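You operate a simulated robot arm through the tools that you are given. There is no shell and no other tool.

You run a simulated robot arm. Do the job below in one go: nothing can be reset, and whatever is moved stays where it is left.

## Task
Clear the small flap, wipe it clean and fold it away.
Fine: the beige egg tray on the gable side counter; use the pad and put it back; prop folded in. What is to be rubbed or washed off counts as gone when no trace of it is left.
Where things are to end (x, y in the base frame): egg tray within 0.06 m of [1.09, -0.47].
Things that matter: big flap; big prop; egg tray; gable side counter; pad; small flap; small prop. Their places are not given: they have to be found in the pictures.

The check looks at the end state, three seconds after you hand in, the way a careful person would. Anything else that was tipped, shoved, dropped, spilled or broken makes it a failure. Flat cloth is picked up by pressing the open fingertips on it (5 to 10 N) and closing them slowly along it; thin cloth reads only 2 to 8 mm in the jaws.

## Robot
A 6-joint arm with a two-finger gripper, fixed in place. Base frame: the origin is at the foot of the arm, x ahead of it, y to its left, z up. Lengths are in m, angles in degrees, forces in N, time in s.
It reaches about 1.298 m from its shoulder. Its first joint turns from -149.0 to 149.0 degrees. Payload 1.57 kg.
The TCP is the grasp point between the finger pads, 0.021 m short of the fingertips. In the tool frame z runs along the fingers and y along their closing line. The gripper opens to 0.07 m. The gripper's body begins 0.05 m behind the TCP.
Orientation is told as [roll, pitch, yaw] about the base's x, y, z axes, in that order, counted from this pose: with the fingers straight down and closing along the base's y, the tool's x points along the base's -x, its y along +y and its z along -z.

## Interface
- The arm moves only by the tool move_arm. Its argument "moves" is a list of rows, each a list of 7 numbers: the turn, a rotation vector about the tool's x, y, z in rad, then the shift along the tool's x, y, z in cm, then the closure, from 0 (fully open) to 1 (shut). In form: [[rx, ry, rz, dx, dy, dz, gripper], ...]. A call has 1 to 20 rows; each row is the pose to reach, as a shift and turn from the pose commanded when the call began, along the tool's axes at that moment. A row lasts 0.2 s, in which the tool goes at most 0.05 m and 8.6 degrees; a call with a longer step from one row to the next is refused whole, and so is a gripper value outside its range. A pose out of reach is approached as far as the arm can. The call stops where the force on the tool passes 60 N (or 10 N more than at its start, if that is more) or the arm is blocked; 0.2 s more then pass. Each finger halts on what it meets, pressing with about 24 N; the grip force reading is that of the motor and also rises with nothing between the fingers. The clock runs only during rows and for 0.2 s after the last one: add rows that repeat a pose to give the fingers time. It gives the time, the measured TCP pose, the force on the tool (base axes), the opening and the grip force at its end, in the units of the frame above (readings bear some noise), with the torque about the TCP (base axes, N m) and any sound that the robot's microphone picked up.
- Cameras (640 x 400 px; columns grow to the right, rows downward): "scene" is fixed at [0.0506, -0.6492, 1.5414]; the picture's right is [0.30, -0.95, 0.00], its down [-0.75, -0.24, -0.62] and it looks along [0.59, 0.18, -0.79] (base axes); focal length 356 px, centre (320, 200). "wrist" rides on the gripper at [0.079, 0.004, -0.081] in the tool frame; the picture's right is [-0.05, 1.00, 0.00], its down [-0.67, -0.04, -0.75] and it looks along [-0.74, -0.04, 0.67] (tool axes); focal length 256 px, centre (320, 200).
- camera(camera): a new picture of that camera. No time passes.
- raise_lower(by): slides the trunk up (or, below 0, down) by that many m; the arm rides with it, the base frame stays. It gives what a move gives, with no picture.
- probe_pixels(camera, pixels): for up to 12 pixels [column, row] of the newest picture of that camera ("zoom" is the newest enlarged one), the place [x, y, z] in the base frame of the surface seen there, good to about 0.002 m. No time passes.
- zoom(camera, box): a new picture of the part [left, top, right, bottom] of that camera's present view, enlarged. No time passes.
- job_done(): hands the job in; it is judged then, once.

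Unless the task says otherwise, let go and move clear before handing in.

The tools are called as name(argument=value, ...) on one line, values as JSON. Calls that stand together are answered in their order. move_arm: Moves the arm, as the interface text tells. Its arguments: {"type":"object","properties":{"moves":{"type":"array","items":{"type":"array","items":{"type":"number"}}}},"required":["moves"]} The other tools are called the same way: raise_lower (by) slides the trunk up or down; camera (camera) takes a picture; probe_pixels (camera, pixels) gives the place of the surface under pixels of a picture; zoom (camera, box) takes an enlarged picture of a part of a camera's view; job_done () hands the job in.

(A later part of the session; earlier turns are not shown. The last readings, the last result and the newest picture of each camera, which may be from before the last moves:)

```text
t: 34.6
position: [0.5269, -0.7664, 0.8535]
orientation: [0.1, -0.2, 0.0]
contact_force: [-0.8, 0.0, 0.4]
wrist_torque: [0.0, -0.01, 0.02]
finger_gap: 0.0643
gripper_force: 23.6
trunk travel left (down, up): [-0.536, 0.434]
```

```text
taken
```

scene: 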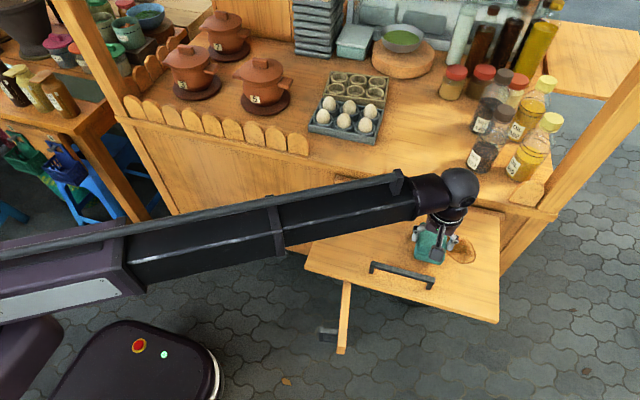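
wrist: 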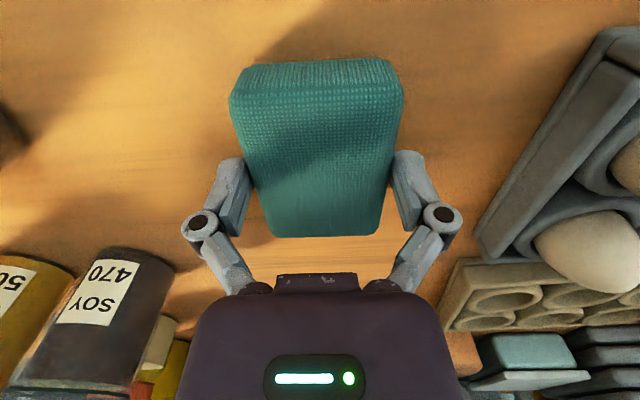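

Pad is over the flap beside the stain. I'll lower gently until it presses.

raise_lower(by=-0.014)

raise_lower(by=-0.002)

```text
t: 35.2
position: [0.5263, -0.7665, 0.8401]
orientation: [-0.1, -0.1, 0.0]
contact_force: [-0.2, 0.1, -1.2]
wrist_torque: [0.01, 0.02, 0.0]
finger_gap: 0.0641
gripper_force: 24.4
trunk travel left (down, up): [-0.522, 0.448]
```

```text
t: 35.8
position: [0.5273, -0.7653, 0.8389]
orientation: [-0.2, -0.2, 0.0]
contact_force: [0.9, -1.9, 7.2]
wrist_torque: [0.0, -0.4, -0.07]
finger_gap: 0.0641
gripper_force: 23.9
trunk travel left (down, up): [-0.52, 0.45]
```

Contact at 7 N. Now wiping in strips along x, moving sideways toward -y.

move_arm(moves=[[0, 0, 0, -2.8, 0, 0, 0.5], [0, 0, 0, -5.6, 0, 0, 0.5], [0, 0, 0, -8.5, 0, 0, 0.5], [0, 0, 0, -8.5, -2.2, 0, 0.5], [0, 0, 0, -5.6, -2.2, 0, 0.5], [0, 0, 0, -2.8, -2.2, 0, 0.5], [0, 0, 0, 0, -2.2, 0, 0.5], [0, 0, 0, 0, -4.4, 0, 0.5], [0, 0, 0, -2.8, -4.4, 0, 0.5], [0, 0, 0, -5.6, -4.4, 0, 0.5], [0, 0, 0, -8.5, -4.4, 0, 0.5], [0, 0, 0, -8.5, -6.6, 0, 0.5], [0, 0, 0, -5.6, -6.6, 0, 0.5], [0, 0, 0, -2.8, -6.6, 0, 0.5], [0, 0, 0, 0, -6.6, 0, 0.5], [0, 0, 0, 0, -8.8, 0, 0.5], [0, 0, 0, -2.8, -8.8, 0, 0.5], [0, 0, 0, -5.6, -8.8, 0, 0.5], [0, 0, 0, -8.5, -8.8, 0, 0.5], [0, 0, 0, -8.5, -11, 0, 0.5]])

camera(camera="scene")

```text
t: 40.0
position: [0.6127, -0.8766, 0.8389]
orientation: [-0.2, -0.1, -0.1]
contact_force: [-0.4, 0.6, 6.7]
wrist_torque: [0.06, 0.03, -0.03]
finger_gap: 0.0641
gripper_force: 23.8
trunk travel left (down, up): [-0.52, 0.45]
```

```text
taken
```

scene: 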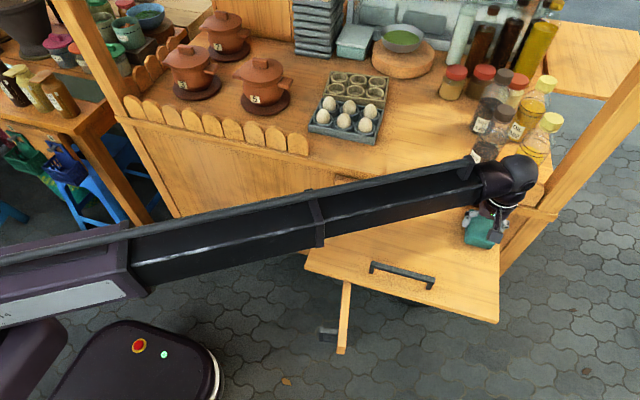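

The stain already looks gone in the visible part. I'll finish the last strip and go back over all strips once more.

move_arm(moves=[[0, 0, 0, 2.8, 0, 0, 0.5], [0, 0, 0, 5.6, 0, 0, 0.5], [0, 0, 0, 9, 0, 0, 0.5], [0, 0, 0, 9, 2.2, 0, 0.5], [0, 0, 0, 5.6, 2.2, 0, 0.5], [0, 0, 0, 2.8, 2.2, 0, 0.5], [0, 0, 0, 0, 2.2, 0, 0.5], [0, 0, 0, 0, 4.4, 0, 0.5], [0, 0, 0, 2.8, 4.4, 0, 0.5], [0, 0, 0, 5.6, 4.4, 0, 0.5], [0, 0, 0, 9, 4.4, 0, 0.5], [0, 0, 0, 9, 6.6, 0, 0.5], [0, 0, 0, 5.6, 6.6, 0, 0.5], [0, 0, 0, 2.8, 6.6, 0, 0.5], [0, 0, 0, 0, 6.6, 0, 0.5], [0, 0, 0, 0, 8.8, 0, 0.5], [0, 0, 0, 2.8, 8.8, 0, 0.5], [0, 0, 0, 5.6, 8.8, 0, 0.5], [0, 0, 0, 9, 8.8, 0, 0.5], [0, 0, 0, 9, 8.8, 0, 0.5]])

raise_lower(by=0.12)

move_arm(moves=[[0, 0, 0, 0, 4, 0, 0.5], [0, 0, 0, 0, 8, 0, 0.5], [0, 0, 0, 0, 12, 0, 0.5], [0, 0, 0, 0, 12, 0, 0.5]])

camera(camera="scene")

zoom(camera="scene", box=[380, 190, 510, 300])

```text
t: 44.1
position: [0.5212, -0.7908, 0.8377]
orientation: [-0.1, 0.0, 0.0]
contact_force: [-0.2, 1.0, 2.6]
wrist_torque: [-0.08, -0.01, 0.02]
finger_gap: 0.0641
gripper_force: 24.0
trunk travel left (down, up): [-0.52, 0.45]
```

```text
t: 45.6
position: [0.5225, -0.7921, 0.9589]
orientation: [-0.1, -0.1, -0.1]
contact_force: [-1.0, -0.6, 0.4]
wrist_torque: [0.04, 0.0, -0.02]
finger_gap: 0.0639
gripper_force: 24.5
trunk travel left (down, up): [-0.64, 0.33]
```

```text
t: 46.6
position: [0.5202, -0.6691, 0.9574]
orientation: [-0.1, -0.1, 0.1]
contact_force: [0.0, -0.5, -0.4]
wrist_torque: [0.01, -0.02, 0.0]
finger_gap: 0.064
gripper_force: 24.3
trunk travel left (down, up): [-0.64, 0.33]
```

```text
taken
```

scene: 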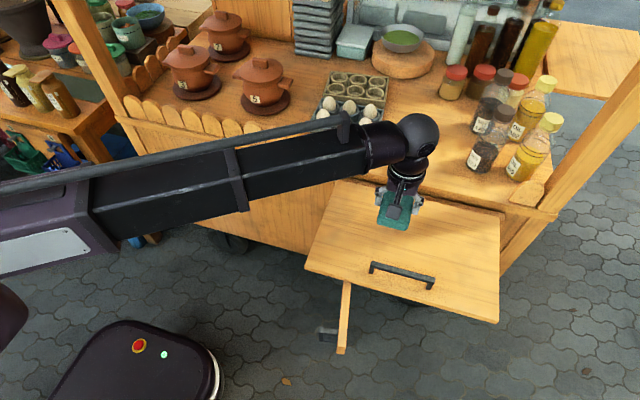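

```text
3.64 times, centred on (445, 245) of scene
```

zoom: 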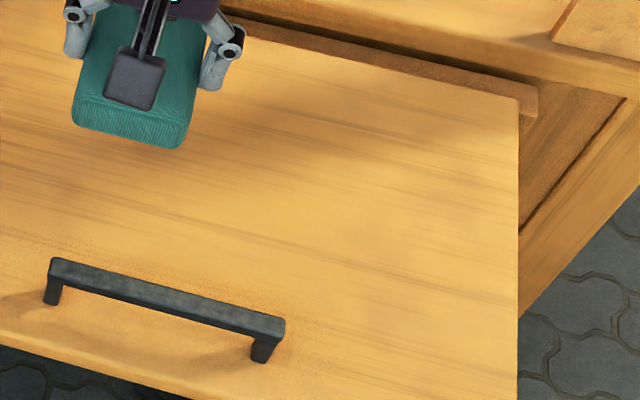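

The stain appears gone. Closer check of the former stain region.

zoom(camera="scene", box=[420, 210, 490, 270])

```text
6.67 times, centred on (455, 240) of scene
```

zoom: 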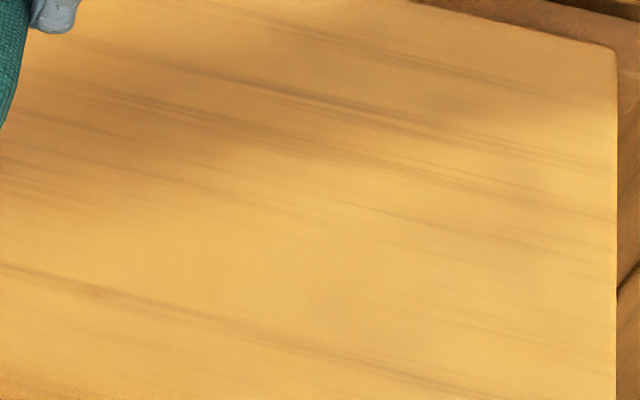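

No trace is left. Returning the pad to its spot (0.867,-0.683).

move_arm(moves=[[0, 0, 0.026, -4, -0.16, 0, 0.5], [0, 0, 0.026, -8, -0.32, 0, 0.5], [0, 0, 0.026, -12, -0.48, 0, 0.5], [0, 0, 0.026, -16, -0.64, 0, 0.5], [0, 0, 0.026, -20, -0.8, 0, 0.5], [0, 0, 0.026, -24, -0.97, 0, 0.5], [0, 0, 0.026, -28, -1.13, 0, 0.5], [0, 0, 0.026, -32, -1.3, 0, 0.5], [0, 0, 0.026, -34.7, -1.4, 0, 0.5], [0, 0, 0.026, -34.7, -1.4, 0, 0.5]])

raise_lower(by=-0.095)

raise_lower(by=-0.006)

```text
t: 48.9
position: [0.8707, -0.6862, 0.9586]
orientation: [-0.2, 0.0, -1.4]
contact_force: [0.4, -0.6, -0.5]
wrist_torque: [-0.04, 0.03, -0.01]
finger_gap: 0.064
gripper_force: 24.6
trunk travel left (down, up): [-0.64, 0.33]
```

```text
t: 50.1
position: [0.8693, -0.6861, 0.8641]
orientation: [-0.1, -0.2, -1.6]
contact_force: [0.4, -0.4, 0.1]
wrist_torque: [-0.01, 0.02, 0.03]
finger_gap: 0.064
gripper_force: 24.0
trunk travel left (down, up): [-0.545, 0.425]
```

```text
t: 50.7
position: [0.869, -0.6854, 0.8568]
orientation: [-0.1, -0.1, -1.5]
contact_force: [0.7, -0.5, 0.5]
wrist_torque: [0.02, -0.01, -0.02]
finger_gap: 0.0639
gripper_force: 23.7
trunk travel left (down, up): [-0.539, 0.431]
```

Pad hovers ~2 mm above the counter at its spot (within 3 mm). Setting it down and opening.

move_arm(moves=[[0, 0, 0, 0.2, 0.2, 0, 0.5]])

raise_lower(by=-0.002)

move_arm(moves=[[0, 0, 0, 0, 0, 0, 0.08], [0, 0, 0, 0, 0, 0, 0.04], [0, 0, 0, 0, 0, 0, 0], [0, 0, 0, 0, 0, 0, 0]])

raise_lower(by=0.06)

camera(camera="scene")

zoom(camera="scene", box=[380, 80, 480, 170])

```text
t: 51.1
position: [0.8678, -0.6846, 0.8572]
orientation: [-0.1, -0.1, -1.6]
contact_force: [-0.9, -0.5, -0.4]
wrist_torque: [0.01, 0.01, 0.01]
finger_gap: 0.0639
gripper_force: 23.9
trunk travel left (down, up): [-0.539, 0.431]
```

```text
t: 51.6
position: [0.8679, -0.6838, 0.856]
orientation: [-0.1, 0.0, -1.5]
contact_force: [-0.5, 0.7, 0.2]
wrist_torque: [0.03, -0.01, 0.0]
finger_gap: 0.064
gripper_force: 23.4
trunk travel left (down, up): [-0.537, 0.433]
```

```text
t: 52.6
position: [0.8664, -0.684, 0.8556]
orientation: [-0.1, -0.1, -1.4]
contact_force: [0.0, -0.4, 0.3]
wrist_torque: [-0.01, -0.01, -0.03]
finger_gap: 0.0698
gripper_force: 0.1
trunk travel left (down, up): [-0.537, 0.433]
```

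```text
t: 53.6
position: [0.8673, -0.6835, 0.9156]
orientation: [-0.1, -0.2, -1.5]
contact_force: [0.3, 0.2, 0.0]
wrist_torque: [0.0, -0.02, 0.01]
finger_gap: 0.07
gripper_force: 0.1
trunk travel left (down, up): [-0.597, 0.373]
```

```text
taken
```

scene: 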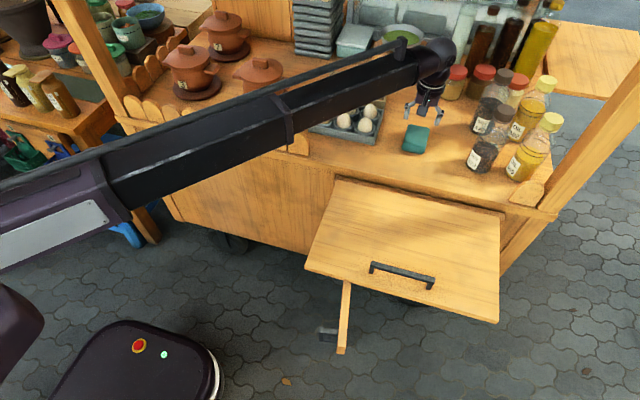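

```text
4.44 times, centred on (430, 125) of scene
```

zoom: 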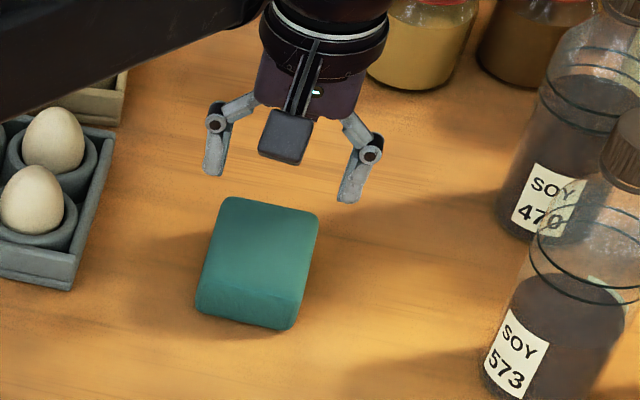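

Pad is back at its spot and the hand is free. Now I'll pull back in front of the flap to examine the prop and what's underneath.

move_arm(moves=[[0, 0, -0.026, 4, -0.35, 0, 0], [0, 0, -0.026, 8, -0.7, 0, 0], [0, 0, -0.026, 12, -1.05, 0, 0], [0, 0, -0.026, 16, -1.4, 0, 0], [0, 0, -0.026, 20, -1.75, 0, 0], [0, 0, -0.026, 24, -2.1, 0, 0], [0, 0, -0.026, 28, -2.45, 0, 0], [0, 0, -0.026, 32, -2.8, 0, 0], [0, 0, -0.026, 36, -3.15, 0, 0], [0, 0, -0.026, 40, -3.5, 0, 0], [0, 0, -0.026, 44, -3.85, 0, 0], [0, 0, -0.026, 48, -4.2, 0, 0], [0, 0, -0.026, 52, -4.55, 0, 0], [0, 0, -0.026, 56, -4.9, 0, 0], [0, 0, -0.026, 60, -5.2, 0, 0], [0, 0, -0.026, 64, -5.5, 0, 0], [0, 0, -0.026, 68, -5.8, 0, 0], [0, 0, -0.026, 68, -5.8, 0, 0]])

camera(camera="scene")

camera(camera="wrist")

```text
t: 57.4
position: [0.1842, -0.7229, 0.9146]
orientation: [0.0, -0.1, 0.0]
contact_force: [-0.3, 0.7, -0.1]
wrist_torque: [0.02, 0.03, 0.03]
finger_gap: 0.07
gripper_force: 0.1
out of reach, approached as far as the arm can: row 15, 16, 17
trunk travel left (down, up): [-0.597, 0.373]
```

```text
taken
```

scene: 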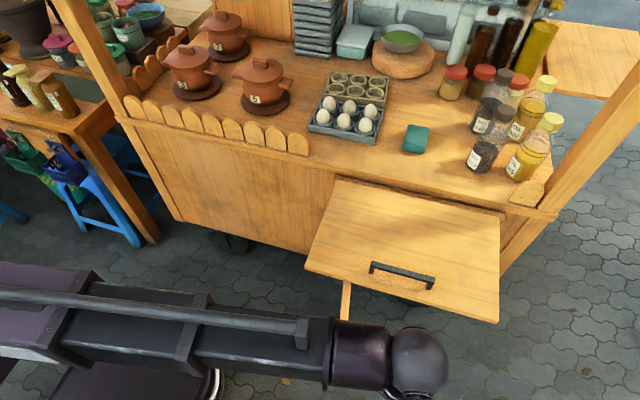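

```text
taken
```

wrist: 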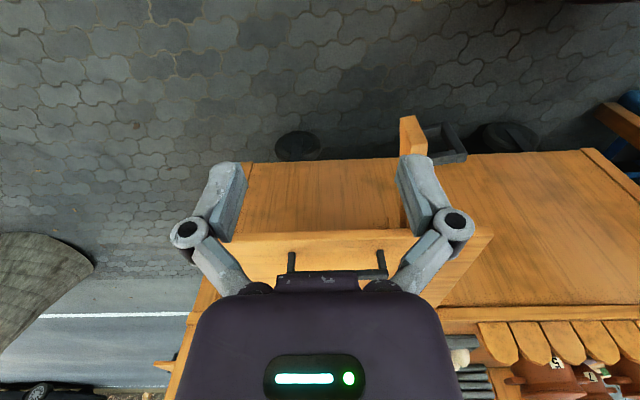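

I see the prop (wrist 412,140) with a dark loop handle on its +y side. I'll tilt the hand to look under the flap, and probe heights of the dark unit below the boom.

probe_pixels(camera="scene", pixels=[[100, 380], [210, 385], [60, 390], [345, 300], [320, 260], [420, 260], [505, 290]])

move_arm(moves=[[0, -0.14, 0, 0, 0, 0, 0], [0, -0.28, 0, 0, 0, 0, 0], [0, -0.42, 0, 0, 0, 0, 0], [0, -0.56, 0, 0, 0, 0, 0], [0, -0.7, 0, 0, 0, 0, 0], [0, -0.7, 0, 0, 0, 0, 0]])

camera(camera="wrist")

```text
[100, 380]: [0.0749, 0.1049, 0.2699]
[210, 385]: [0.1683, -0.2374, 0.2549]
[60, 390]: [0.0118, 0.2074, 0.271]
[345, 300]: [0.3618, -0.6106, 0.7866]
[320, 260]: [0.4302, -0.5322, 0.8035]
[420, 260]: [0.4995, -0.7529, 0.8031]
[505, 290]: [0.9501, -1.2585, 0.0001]
```

```text
t: 58.8
position: [0.1861, -0.724, 0.9596]
orientation: [-0.2, -40.2, 0.0]
contact_force: [0.9, 0.1, -0.2]
wrist_torque: [0.01, 0.02, -0.04]
finger_gap: 0.0702
gripper_force: 0.0
out of reach, approached as far as the arm can: row 1, 2, 3, 4, 5, 6
trunk travel left (down, up): [-0.597, 0.373]
```

```text
taken
```

wrist: 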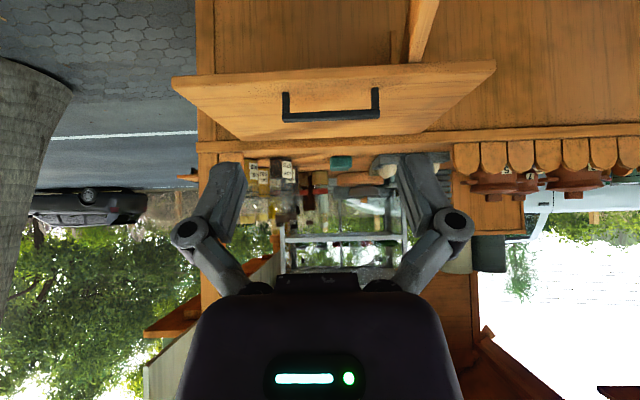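

Horizontal view now; I'll lower the trunk by 0.3 to see the underside of the flap and the prop's hinge.

raise_lower(by=-0.3)

camera(camera="wrist")

```text
t: 61.8
position: [0.1859, -0.7238, 0.6585]
orientation: [-0.2, -40.2, 0.0]
contact_force: [1.5, 0.4, 0.7]
wrist_torque: [0.01, 0.01, -0.01]
finger_gap: 0.07
gripper_force: 0.1
trunk travel left (down, up): [-0.297, 0.673]
```

```text
taken
```

wrist: 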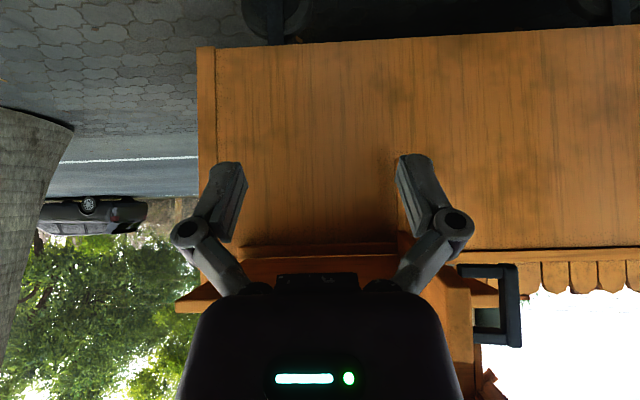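

Flap underside is hidden behind the hand. Raising by 0.12 to bring it into view.

raise_lower(by=0.13)

camera(camera="wrist")

zoom(camera="wrist", box=[200, 60, 560, 290])

```text
t: 63.4
position: [0.1843, -0.7243, 0.7901]
orientation: [-0.1, -40.2, 0.0]
contact_force: [0.6, 1.0, -0.2]
wrist_torque: [0.0, 0.0, -0.03]
finger_gap: 0.0699
gripper_force: 0.0
trunk travel left (down, up): [-0.427, 0.543]
```

```text
taken
```

wrist: 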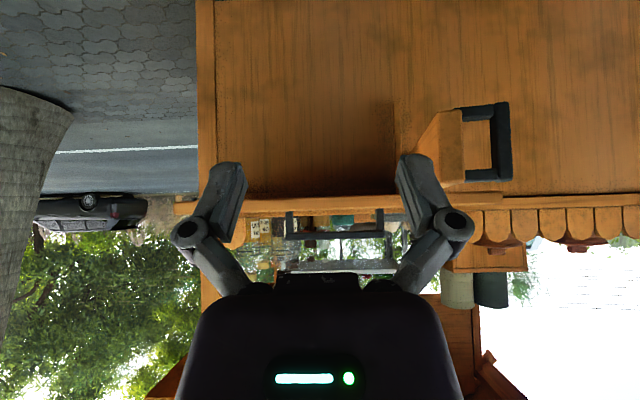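

```text
1.74 times, centred on (380, 175) of wrist
```

zoom: 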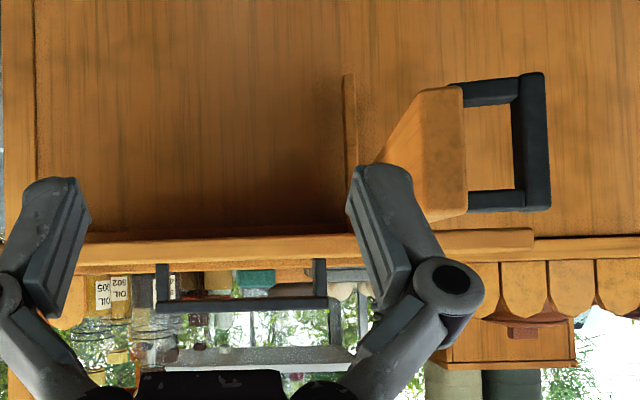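

Now the prop is visible as a bracket (zoom 425,150) with a U handle on its +y side and a thin vertical slat on the wall (350,110). Probing its geometry.

probe_pixels(camera="zoom", pixels=[[440, 95], [440, 150], [440, 208], [405, 130], [385, 150], [350, 85], [350, 140], [345, 110], [490, 90], [530, 140], [490, 200], [300, 150]])

probe_pixels(camera="zoom", pixels=[[360, 80], [375, 160], [460, 95], [462, 205], [420, 95], [480, 240], [200, 250], [30, 150], [600, 150], [150, 215], [545, 80], [545, 205]])

```text
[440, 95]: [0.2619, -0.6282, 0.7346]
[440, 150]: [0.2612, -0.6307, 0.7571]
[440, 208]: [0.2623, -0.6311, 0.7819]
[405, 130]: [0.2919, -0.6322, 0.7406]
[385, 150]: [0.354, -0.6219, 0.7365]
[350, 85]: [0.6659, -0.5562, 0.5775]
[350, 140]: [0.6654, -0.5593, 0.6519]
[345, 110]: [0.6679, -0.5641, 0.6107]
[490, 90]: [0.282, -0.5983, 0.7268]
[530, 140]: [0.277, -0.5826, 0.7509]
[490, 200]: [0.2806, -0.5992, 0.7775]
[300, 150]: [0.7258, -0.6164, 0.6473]
```

```text
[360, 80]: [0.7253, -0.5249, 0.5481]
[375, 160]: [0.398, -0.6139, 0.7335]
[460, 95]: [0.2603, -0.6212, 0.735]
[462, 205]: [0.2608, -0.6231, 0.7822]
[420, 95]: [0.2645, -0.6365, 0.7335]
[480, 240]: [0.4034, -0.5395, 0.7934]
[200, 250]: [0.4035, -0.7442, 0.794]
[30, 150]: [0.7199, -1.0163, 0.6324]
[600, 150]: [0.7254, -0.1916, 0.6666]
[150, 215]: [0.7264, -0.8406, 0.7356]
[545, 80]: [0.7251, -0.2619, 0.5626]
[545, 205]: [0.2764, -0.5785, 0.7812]
```

The wall is at x=0.725, the prop runs from about (0.262,-0.63) (z 0.733–0.784) back to a slat at (0.666,-0.56), so it's a gate-type prop with a vertical hinge. I need a look at the hinge from below: lowering and tilting the hand further.

raise_lower(by=-0.25)

move_arm(moves=[[0, -0.14, 0, 0, 0, 0, 0], [0, -0.28, 0, 0, 0, 0, 0], [0, -0.42, 0, 0, 0, 0, 0], [0, -0.56, 0, 0, 0, 0, 0], [0, -0.56, 0, 0, 0, 0, 0]])

camera(camera="wrist")

```text
t: 66.0
position: [0.1856, -0.7237, 0.5395]
orientation: [-0.1, -40.1, 0.0]
contact_force: [-0.1, -0.1, 0.2]
wrist_torque: [0.0, -0.02, 0.04]
finger_gap: 0.0701
gripper_force: 0.0
trunk travel left (down, up): [-0.177, 0.793]
```

```text
t: 67.2
position: [0.1862, -0.7206, 0.6246]
orientation: [-0.3, -72.3, 0.2]
contact_force: [0.0, 0.6, 0.5]
wrist_torque: [0.02, 0.01, 0.0]
finger_gap: 0.07
gripper_force: 0.1
out of reach, approached as far as the arm can: row 1, 2, 3, 4, 5
trunk travel left (down, up): [-0.177, 0.793]
```

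```text
taken
```

wrist: 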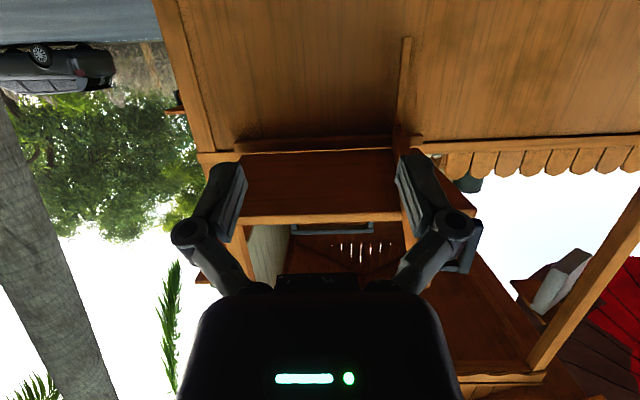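

The underside is visible, the prop is behind the right finger. Shifting the hand +y by 0.12 so that the hinge shows between the fingers.

move_arm(moves=[[0, 0, 0, 0, 4, 0, 0], [0, 0, 0, 0, 8, 0, 0], [0, 0, 0, 0, 12, 0, 0], [0, 0, 0, 0, 12, 0, 0]])

camera(camera="wrist")

zoom(camera="wrist", box=[220, 20, 420, 280])

```text
t: 68.2
position: [0.1854, -0.5997, 0.6246]
orientation: [-0.3, -72.3, 0.1]
contact_force: [0.0, 0.7, -0.7]
wrist_torque: [0.0, 0.01, -0.01]
finger_gap: 0.0698
gripper_force: 0.1
trunk travel left (down, up): [-0.177, 0.793]
```

```text
taken
```

wrist: 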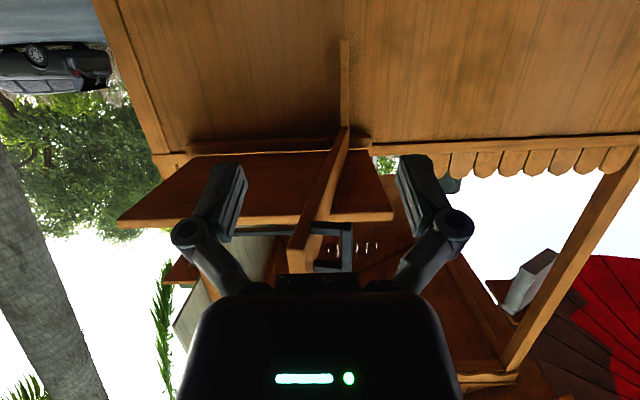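

```text
1.54 times, centred on (320, 150) of wrist
```

zoom: 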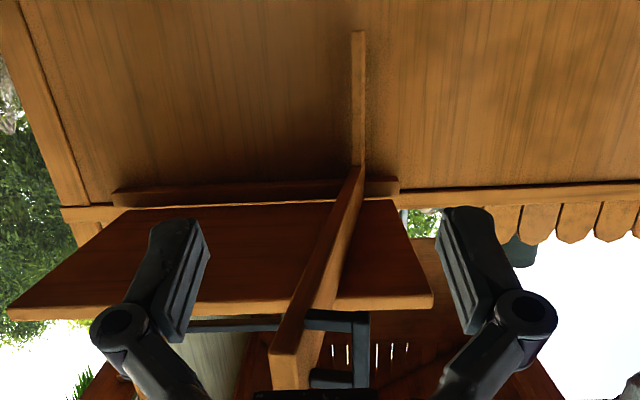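

Now I see the prop meeting the vertical slat at (358,165), and a batten along the wall under the flap (row ~190). Probing this geometry.

probe_pixels(camera="zoom", pixels=[[358, 34], [353, 60], [364, 60], [353, 130], [364, 130], [355, 165], [345, 200], [325, 260], [290, 350], [250, 187], [385, 185], [118, 195]])

probe_pixels(camera="zoom", pixels=[[250, 194], [390, 180], [250, 207], [380, 205], [130, 215], [20, 305], [420, 290], [352, 210], [338, 270], [322, 190], [300, 100], [420, 100]])

zoom(camera="wrist", box=[290, 90, 410, 170])

```text
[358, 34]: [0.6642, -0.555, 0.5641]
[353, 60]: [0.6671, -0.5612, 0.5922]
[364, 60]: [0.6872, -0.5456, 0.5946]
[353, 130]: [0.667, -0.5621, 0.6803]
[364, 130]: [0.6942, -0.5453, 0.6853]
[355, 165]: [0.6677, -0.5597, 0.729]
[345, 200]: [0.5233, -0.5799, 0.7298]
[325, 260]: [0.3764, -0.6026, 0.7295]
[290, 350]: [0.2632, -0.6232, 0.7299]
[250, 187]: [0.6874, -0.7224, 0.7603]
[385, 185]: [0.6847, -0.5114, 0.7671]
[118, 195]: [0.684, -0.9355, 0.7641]
```

```text
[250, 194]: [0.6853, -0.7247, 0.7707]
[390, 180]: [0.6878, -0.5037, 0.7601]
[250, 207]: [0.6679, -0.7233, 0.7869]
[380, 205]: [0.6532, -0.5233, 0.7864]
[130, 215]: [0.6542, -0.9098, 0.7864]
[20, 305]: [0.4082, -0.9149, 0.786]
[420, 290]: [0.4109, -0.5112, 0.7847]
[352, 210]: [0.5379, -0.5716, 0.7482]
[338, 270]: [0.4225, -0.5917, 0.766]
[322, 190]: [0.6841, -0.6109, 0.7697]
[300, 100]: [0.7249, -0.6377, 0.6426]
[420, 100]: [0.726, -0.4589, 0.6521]
```

```text
5.00 times, centred on (350, 130) of wrist
```

zoom: 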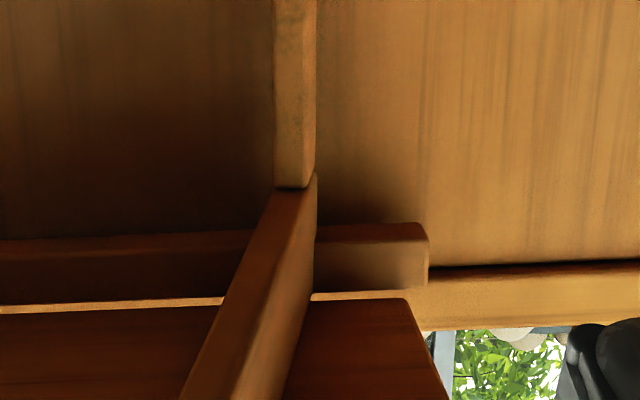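

The post (x 0.664–0.725, y≈-0.555, z 0.563–0.729) carries the prop; the batten front is at x 0.684. With the handle on the +y face, a prop folded toward -y would lie along the batten with its handle outward, just beyond the flap's edge. I'll check the flap's rear edge from the scene camera.

camera(camera="scene")

zoom(camera="scene", box=[320, 165, 400, 215])

probe_pixels(camera="zoom", pixels=[[150, 150], [145, 130], [140, 115], [300, 165], [300, 150], [305, 140], [300, 130], [300, 120], [300, 110], [300, 100], [110, 110], [110, 100]])

zoom(camera="scene", box=[450, 180, 570, 255])

```text
taken
```

scene: 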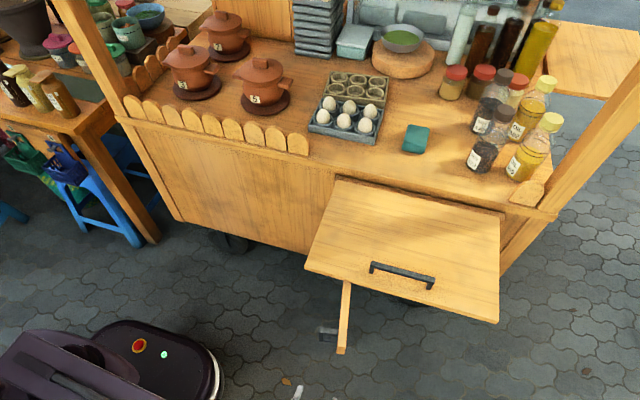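

```text
8.00 times, centred on (360, 190) of scene
```

zoom: 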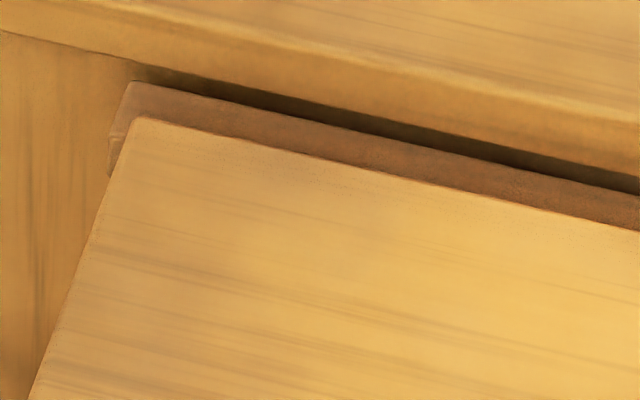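

```text
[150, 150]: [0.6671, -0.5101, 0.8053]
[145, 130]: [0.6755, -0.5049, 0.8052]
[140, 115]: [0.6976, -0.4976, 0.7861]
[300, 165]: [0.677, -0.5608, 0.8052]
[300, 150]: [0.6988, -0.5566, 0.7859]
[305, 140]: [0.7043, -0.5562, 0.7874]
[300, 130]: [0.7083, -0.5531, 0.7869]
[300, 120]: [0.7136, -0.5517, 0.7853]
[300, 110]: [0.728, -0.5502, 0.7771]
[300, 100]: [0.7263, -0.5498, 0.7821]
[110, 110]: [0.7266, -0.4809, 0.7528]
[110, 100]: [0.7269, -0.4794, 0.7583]
```

```text
5.33 times, centred on (510, 218) of scene
```

zoom: 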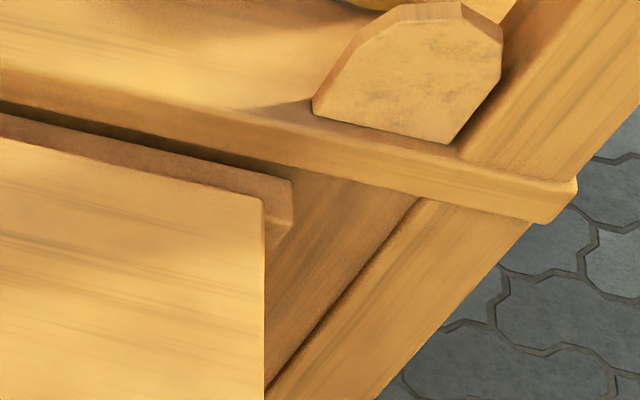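

The flap's rear edge is at x≈0.68, the batten at 0.684–0.714. To understand the hinge I'll look from the +y side: move to about (0.40,-0.36) with the hand yawed by -45°.

move_arm(moves=[[0.1, 0, 0.032, 0, 4, 0, 0], [0.2, 0, 0.064, 0, 8, 0, 0], [0.3, 0, 0.096, 0, 12, 0, 0], [0.4, 0, 0.128, 0, 16, 0, 0], [0.5, 0, 0.16, 0, 20, 0, 0], [0.6, 0, 0.192, 0, 24, 0, 0], [0.7, 0, 0.224, -1.2, 24, 3.8, 0], [0.748, 0, 0.239, -2.4, 24, 7.6, 0], [0.748, 0, 0.239, -3.6, 24, 11.4, 0], [0.748, 0, 0.239, -4.8, 24, 15.2, 0], [0.748, 0, 0.239, -6, 24, 19, 0], [0.748, 0, 0.239, -6.5, 24, 20.5, 0], [0.748, 0, 0.239, -6.5, 24, 20.5, 0]])

camera(camera="wrist")

camera(camera="scene")

```text
t: 71.0
position: [0.5035, -0.4854, 0.624]
orientation: [-0.3, -72.2, -44.9]
contact_force: [0.4, 1.0, -0.2]
wrist_torque: [0.01, 0.02, 0.01]
finger_gap: 0.0699
gripper_force: 0.1
out of reach, approached as far as the arm can: row 3, 4, 5, 6, 7, 8, 9, 10, 11, 12, 13
trunk travel left (down, up): [-0.177, 0.793]
```

```text
taken
```

wrist: 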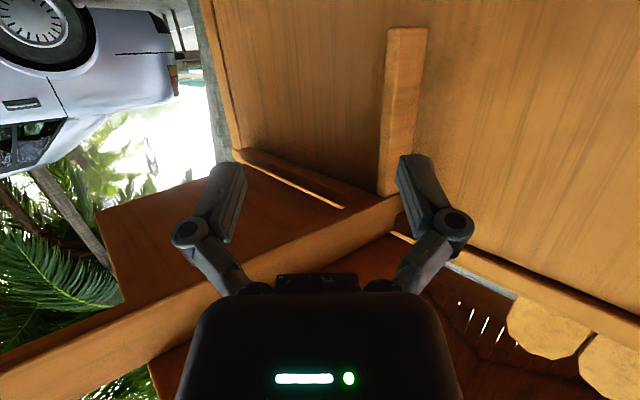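

```text
taken
```

scene: 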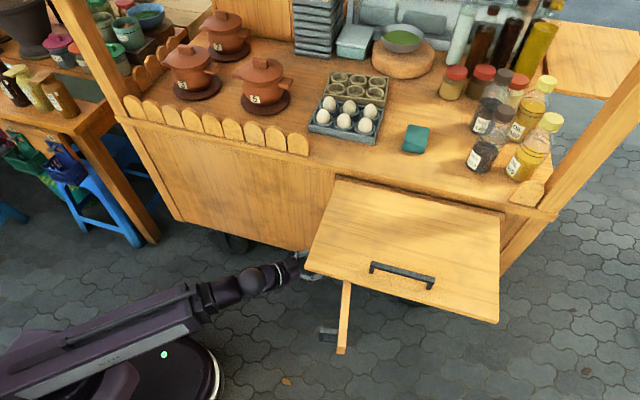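

The arm stopped at (0.50,-0.485) due to its minimum reach but without contact, and gives a great view of the post at (405,110). Zooming in.

zoom(camera="wrist", box=[300, 10, 480, 250])

probe_pixels(camera="wrist", pixels=[[390, 40], [400, 40], [418, 40], [425, 40], [388, 150], [400, 150], [385, 100], [415, 100], [390, 190], [375, 215], [340, 235], [398, 205]])

probe_pixels(camera="wrist", pixels=[[424, 60], [428, 60], [432, 60], [380, 150], [376, 180], [377, 192], [395, 197], [360, 200], [345, 205], [330, 195], [300, 180], [310, 240]])

```text
1.67 times, centred on (390, 130) of wrist
```

zoom: 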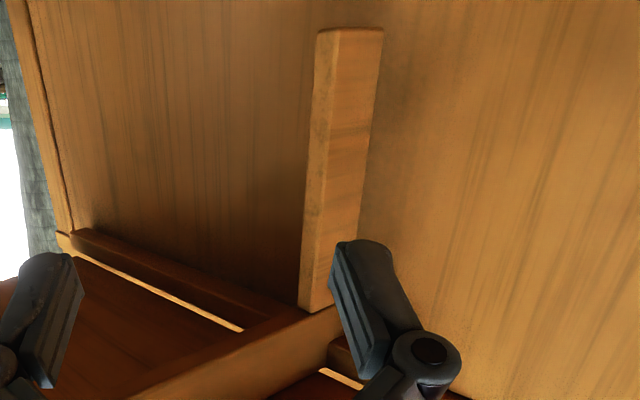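

```text
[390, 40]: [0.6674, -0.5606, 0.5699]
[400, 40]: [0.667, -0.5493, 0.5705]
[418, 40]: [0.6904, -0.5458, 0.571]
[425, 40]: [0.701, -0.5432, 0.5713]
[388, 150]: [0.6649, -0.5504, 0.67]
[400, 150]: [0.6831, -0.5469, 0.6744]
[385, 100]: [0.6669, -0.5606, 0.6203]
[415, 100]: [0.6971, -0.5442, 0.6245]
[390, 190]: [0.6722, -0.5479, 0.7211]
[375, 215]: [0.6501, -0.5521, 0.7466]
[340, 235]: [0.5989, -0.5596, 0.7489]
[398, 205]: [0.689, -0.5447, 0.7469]
```

```text
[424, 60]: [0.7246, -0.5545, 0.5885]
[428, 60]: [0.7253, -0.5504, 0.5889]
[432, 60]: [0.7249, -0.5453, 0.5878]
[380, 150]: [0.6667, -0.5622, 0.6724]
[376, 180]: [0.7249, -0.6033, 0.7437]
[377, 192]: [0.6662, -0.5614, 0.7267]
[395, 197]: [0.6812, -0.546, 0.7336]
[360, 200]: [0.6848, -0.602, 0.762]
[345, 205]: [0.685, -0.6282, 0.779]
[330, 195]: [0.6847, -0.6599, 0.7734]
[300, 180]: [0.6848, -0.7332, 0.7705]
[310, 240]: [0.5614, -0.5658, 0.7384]
```

The post's side face is turned by the same ~10° as the arm, so the prop is one L-shaped gate that swings about a vertical axis near (0.70,-0.55), and it folds toward -y behind the flap, with its handle outward. I'll push its +y face with closed fingers from below the flap; first I tilt the fingers slightly upward (the boom stays lower) and close them.

move_arm(moves=[[0, -0.1, 0, 0, 0, 0, 0.3], [0, -0.2, 0, 0, 0, 0, 0.6], [0, -0.3, 0, 0, 0, 0, 1], [0, -0.4, 0, 0, 0, 0, 1], [0, -0.5, 0, 0, 0, 0, 1], [0, -0.6, 0, 0, 0, 0, 1], [0, -0.695, 0, 0, 0, 0, 1], [0, -0.695, 0, 0, 0, 0, 1]])

camera(camera="wrist")

camera(camera="scene")

```text
t: 72.8
position: [0.4861, -0.5041, 0.7513]
orientation: [-178.5, -68.0, 134.3]
contact_force: [-0.6, -0.6, -0.4]
wrist_torque: [-0.01, -0.01, 0.06]
finger_gap: 0.0003
gripper_force: 23.9
out of reach, approached as far as the arm can: row 1, 2, 3, 4, 5, 6, 7, 8
trunk travel left (down, up): [-0.177, 0.793]
```

```text
taken
```

wrist: 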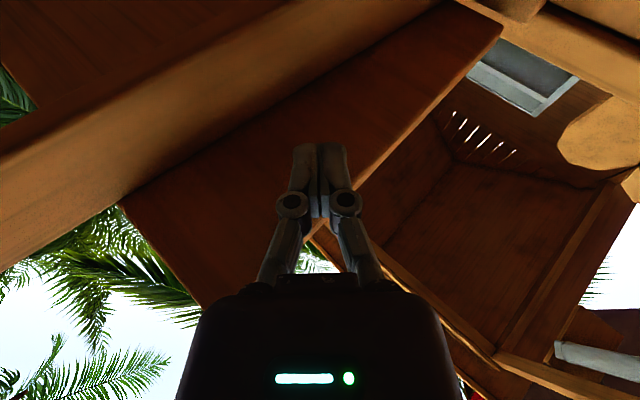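

```text
taken
```

scene: 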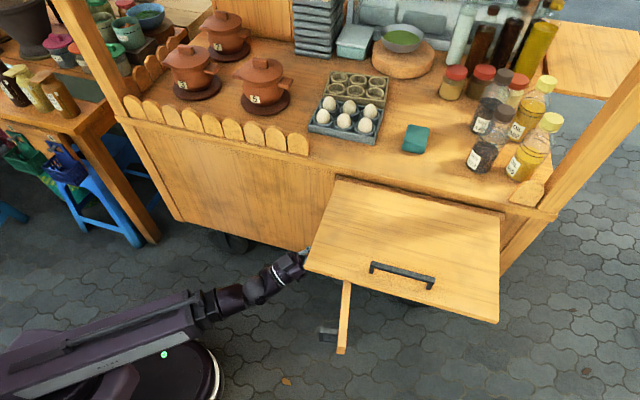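

The fingers are closed at z≈0.751, pointing up-forward at yaw ≈-45.7°, without contact. I'll go to a standoff beside the prop's +y face at about (0.417,-0.561).

move_arm(moves=[[0, 0, 0, -0.1, -3, -0.2, 1], [0, 0, 0, -0.2, -6, -0.45, 1], [0, 0, 0, -0.28, -8.9, -0.68, 1], [0, 0, 0, -0.28, -8.9, -0.68, 1]])

camera(camera="wrist")

```text
t: 73.8
position: [0.4201, -0.5658, 0.7511]
orientation: [-179.8, -67.8, 134.7]
contact_force: [0.1, -0.1, 0.6]
wrist_torque: [0.01, 0.02, 0.02]
finger_gap: 0.0002
gripper_force: 24.6
out of reach, approached as far as the arm can: row 2
trunk travel left (down, up): [-0.177, 0.793]
```

```text
taken
```

wrist: 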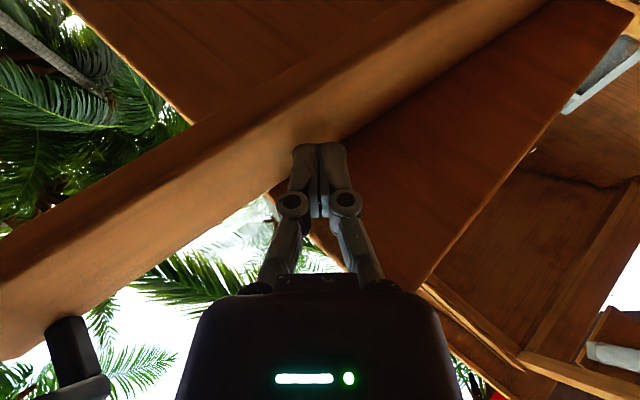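

Fingertips are right beside the prop's face. Now pushing toward -y along the arc to about φ=25°.

move_arm(moves=[[0, 0, 0, 0.6, -1.13, 1.49, 1], [0, 0, 0, 1.2, -2.26, 2.98, 1], [0, 0, 0, 1.8, -3.4, 4.47, 1], [0, 0, 0, 2.41, -4.52, 5.96, 1]])

camera(camera="scene")

camera(camera="wrist")

```text
t: 74.8
position: [0.4323, -0.648, 0.7514]
orientation: [-179.9, -67.9, 134.8]
contact_force: [-0.2, 0.3, 0.0]
wrist_torque: [-0.01, -0.01, 0.0]
finger_gap: 0.0001
gripper_force: 23.8
trunk travel left (down, up): [-0.177, 0.793]
```

```text
taken
```

scene: 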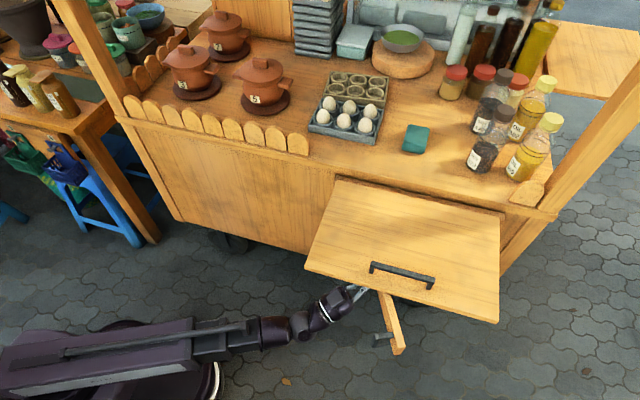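

```text
taken
```

wrist: 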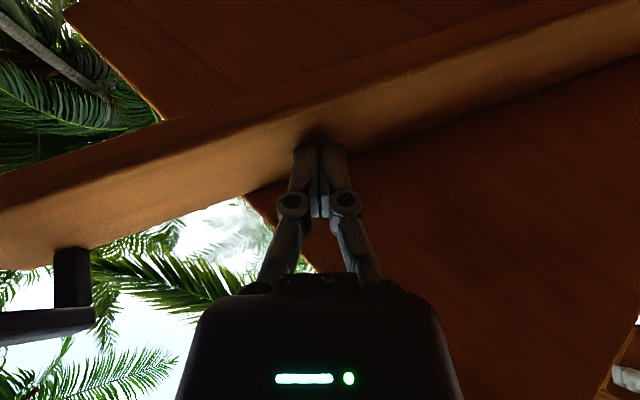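

The prop swings freely toward -y (now ≈25°) and the flap stays up. Continuing along the arc to ≈70°.

move_arm(moves=[[0, 0, 0, 0.84, -0.75, 2.07, 1], [0, 0, 0, 1.67, -1.4, 4.15, 1], [0, 0, 0, 2.51, -1.92, 6.22, 1], [0, 0, 0, 3.43, -2.15, 8.5, 1], [0, 0, 0, 4.35, -2.32, 10.75, 1], [0, 0, 0, 5.26, -2.38, 13.01, 1], [0, 0, 0, 6.16, -2.0, 15.25, 1], [0, 0, 0, 7.07, -1.5, 17.5, 1], [0, 0, 0, 7.97, -0.93, 19.7, 1]])

camera(camera="scene")

camera(camera="wrist")

```text
t: 76.8
position: [0.5734, -0.805, 0.752]
orientation: [-179.9, -67.7, 134.8]
contact_force: [-1.4, 0.1, -0.4]
wrist_torque: [0.01, 0.0, 0.01]
finger_gap: 0.0
gripper_force: 23.7
out of reach, approached as far as the arm can: row 6, 7, 8, 9
trunk travel left (down, up): [-0.177, 0.793]
```

```text
taken
```

scene: 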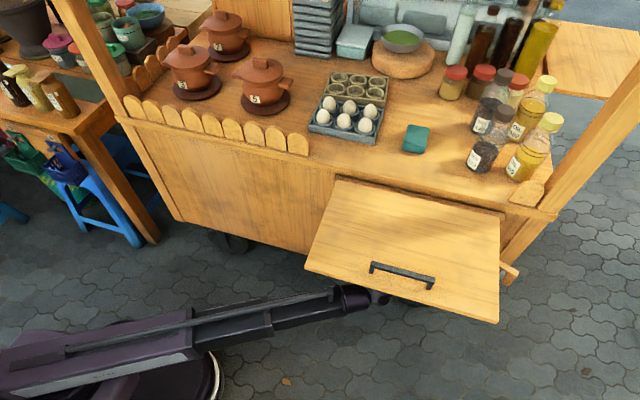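

```text
taken
```

wrist: 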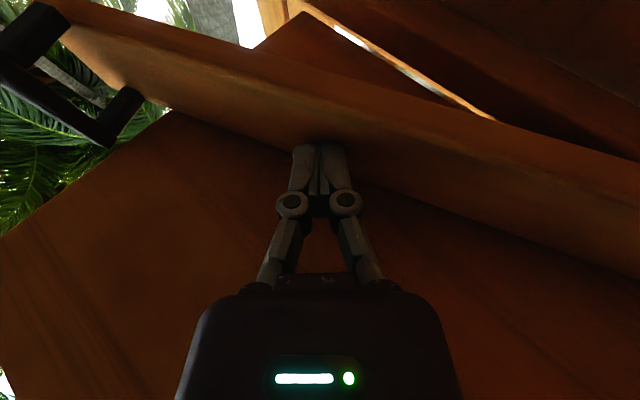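

Prop end now shows at the flap's right side (515,275). Going on slowly to ≈82°.

move_arm(moves=[[0, 0, 0, 0.55, 0.6, 1.35, 1], [0, 0, 0, 1.05, 1.3, 2.6, 1], [0, 0, 0, 1.57, 2.0, 3.88, 1], [0, 0, 0, 2.07, 2.69, 5.11, 1]])

camera(camera="scene")

camera(camera="wrist")

```text
t: 77.8
position: [0.6348, -0.824, 0.7524]
orientation: [-179.7, -67.9, 134.8]
contact_force: [-0.2, -0.2, -0.4]
wrist_torque: [-0.03, 0.0, 0.02]
finger_gap: 0.0
gripper_force: 24.1
trunk travel left (down, up): [-0.177, 0.793]
```

```text
taken
```

scene: 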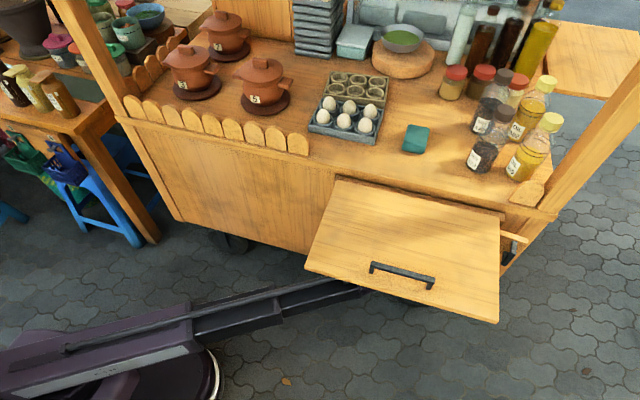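

```text
taken
```

wrist: 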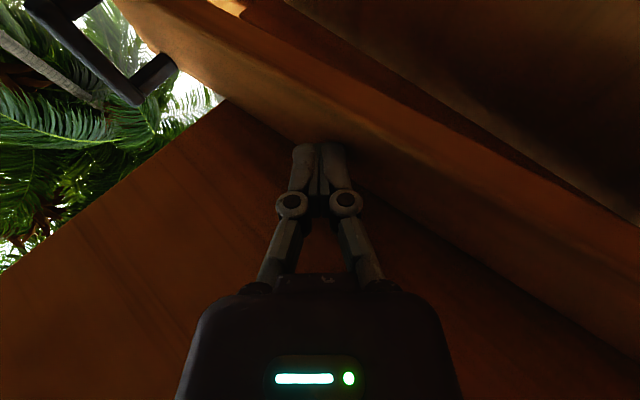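

Flap is still level, prop at ≈82° with its handle outside the flap's side (512,255). Pushing slowly the last bit.

move_arm(moves=[[0, 0, 0, 0.28, 0.5, 0.7, 1], [0, 0, 0, 0.57, 0.98, 1.42, 1], [0, 0, 0, 0.85, 1.45, 2.1, 1], [0, 0, 0, 1.14, 1.92, 2.83, 1]])

camera(camera="scene")

camera(camera="wrist")

```text
t: 78.8
position: [0.6677, -0.831, 0.7516]
orientation: [-179.7, -68.0, 134.8]
contact_force: [-0.3, 0.2, 0.3]
wrist_torque: [-0.04, -0.02, 0.03]
finger_gap: 0.0
gripper_force: 23.9
trunk travel left (down, up): [-0.177, 0.793]
```

```text
taken
```

scene: 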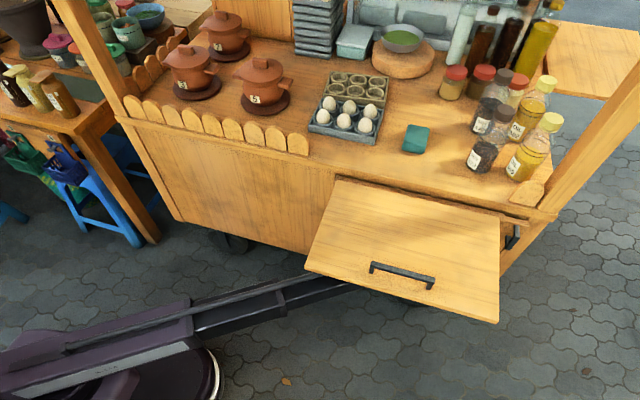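

```text
taken
```

wrist: 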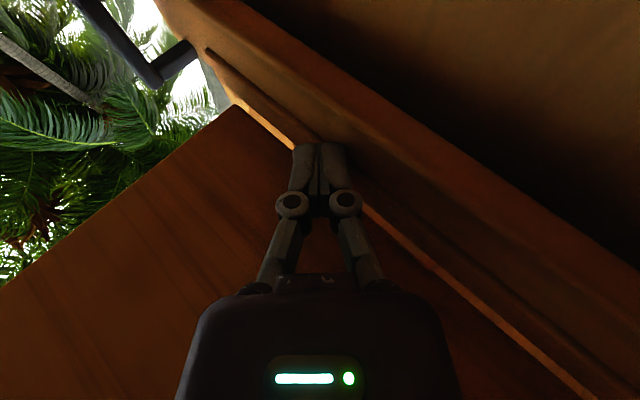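

The prop is now next to the batten and the flap still stays level. Probing where the prop is now.

zoom(camera="scene", box=[470, 200, 560, 290])

probe_pixels(camera="wrist", pixels=[[260, 60], [300, 100], [350, 110], [420, 180], [500, 250], [560, 300], [270, 110], [400, 230], [480, 300], [240, 90], [160, 60], [120, 30]])

```text
4.44 times, centred on (515, 245) of scene
```

zoom: 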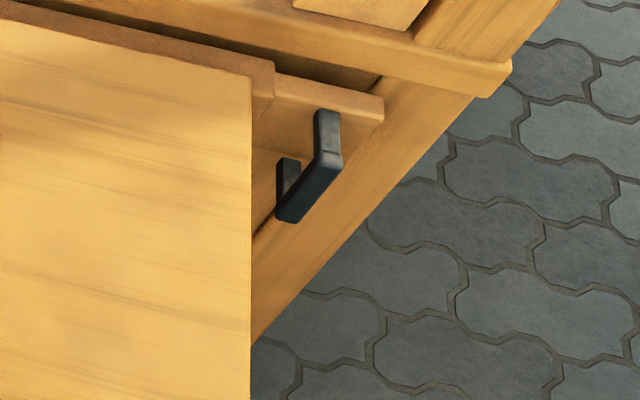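

```text
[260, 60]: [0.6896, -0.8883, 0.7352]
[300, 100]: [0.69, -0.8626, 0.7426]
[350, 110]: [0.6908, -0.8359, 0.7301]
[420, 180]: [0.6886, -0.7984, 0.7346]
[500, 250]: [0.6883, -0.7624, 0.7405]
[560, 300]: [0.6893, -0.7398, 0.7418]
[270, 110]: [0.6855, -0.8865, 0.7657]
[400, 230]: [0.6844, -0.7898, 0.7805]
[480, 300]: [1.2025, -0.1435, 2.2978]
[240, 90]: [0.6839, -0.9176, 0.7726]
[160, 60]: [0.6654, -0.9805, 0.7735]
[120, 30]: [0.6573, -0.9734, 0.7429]
```

The prop's face is at x≈0.689 all along, i.e. parallel to the wall: folded. I'll give it a tiny extra push to feel for its stop.

move_arm(moves=[[0, 0, 0, 0.07, 0.18, 0.17, 1], [0, 0, 0, 0.13, 0.35, 0.33, 1], [0, 0, 0, 0.13, 0.35, 0.33, 1]])

camera(camera="wrist")

probe_pixels(camera="wrist", pixels=[[260, 60], [300, 100], [350, 110], [420, 180], [500, 250], [560, 300]])

```text
t: 79.6
position: [0.669, -0.8309, 0.7516]
orientation: [179.8, -68.1, 135.1]
contact_force: [-43.0, 8.2, -13.6]
wrist_torque: [0.11, 0.32, -0.12]
finger_gap: 0.0
gripper_force: 23.8
trunk travel left (down, up): [-0.177, 0.793]
```

```text
taken
```

wrist: 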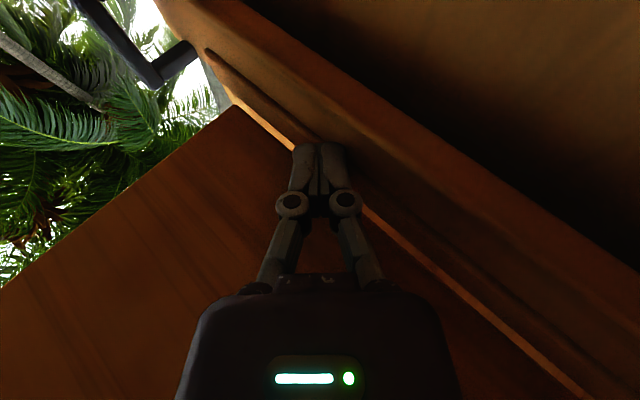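

```text
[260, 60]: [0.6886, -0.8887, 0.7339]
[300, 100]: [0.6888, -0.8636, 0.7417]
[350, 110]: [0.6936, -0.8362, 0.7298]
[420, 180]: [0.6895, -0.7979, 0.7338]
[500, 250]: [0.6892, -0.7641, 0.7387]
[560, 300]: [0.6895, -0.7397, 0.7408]
```

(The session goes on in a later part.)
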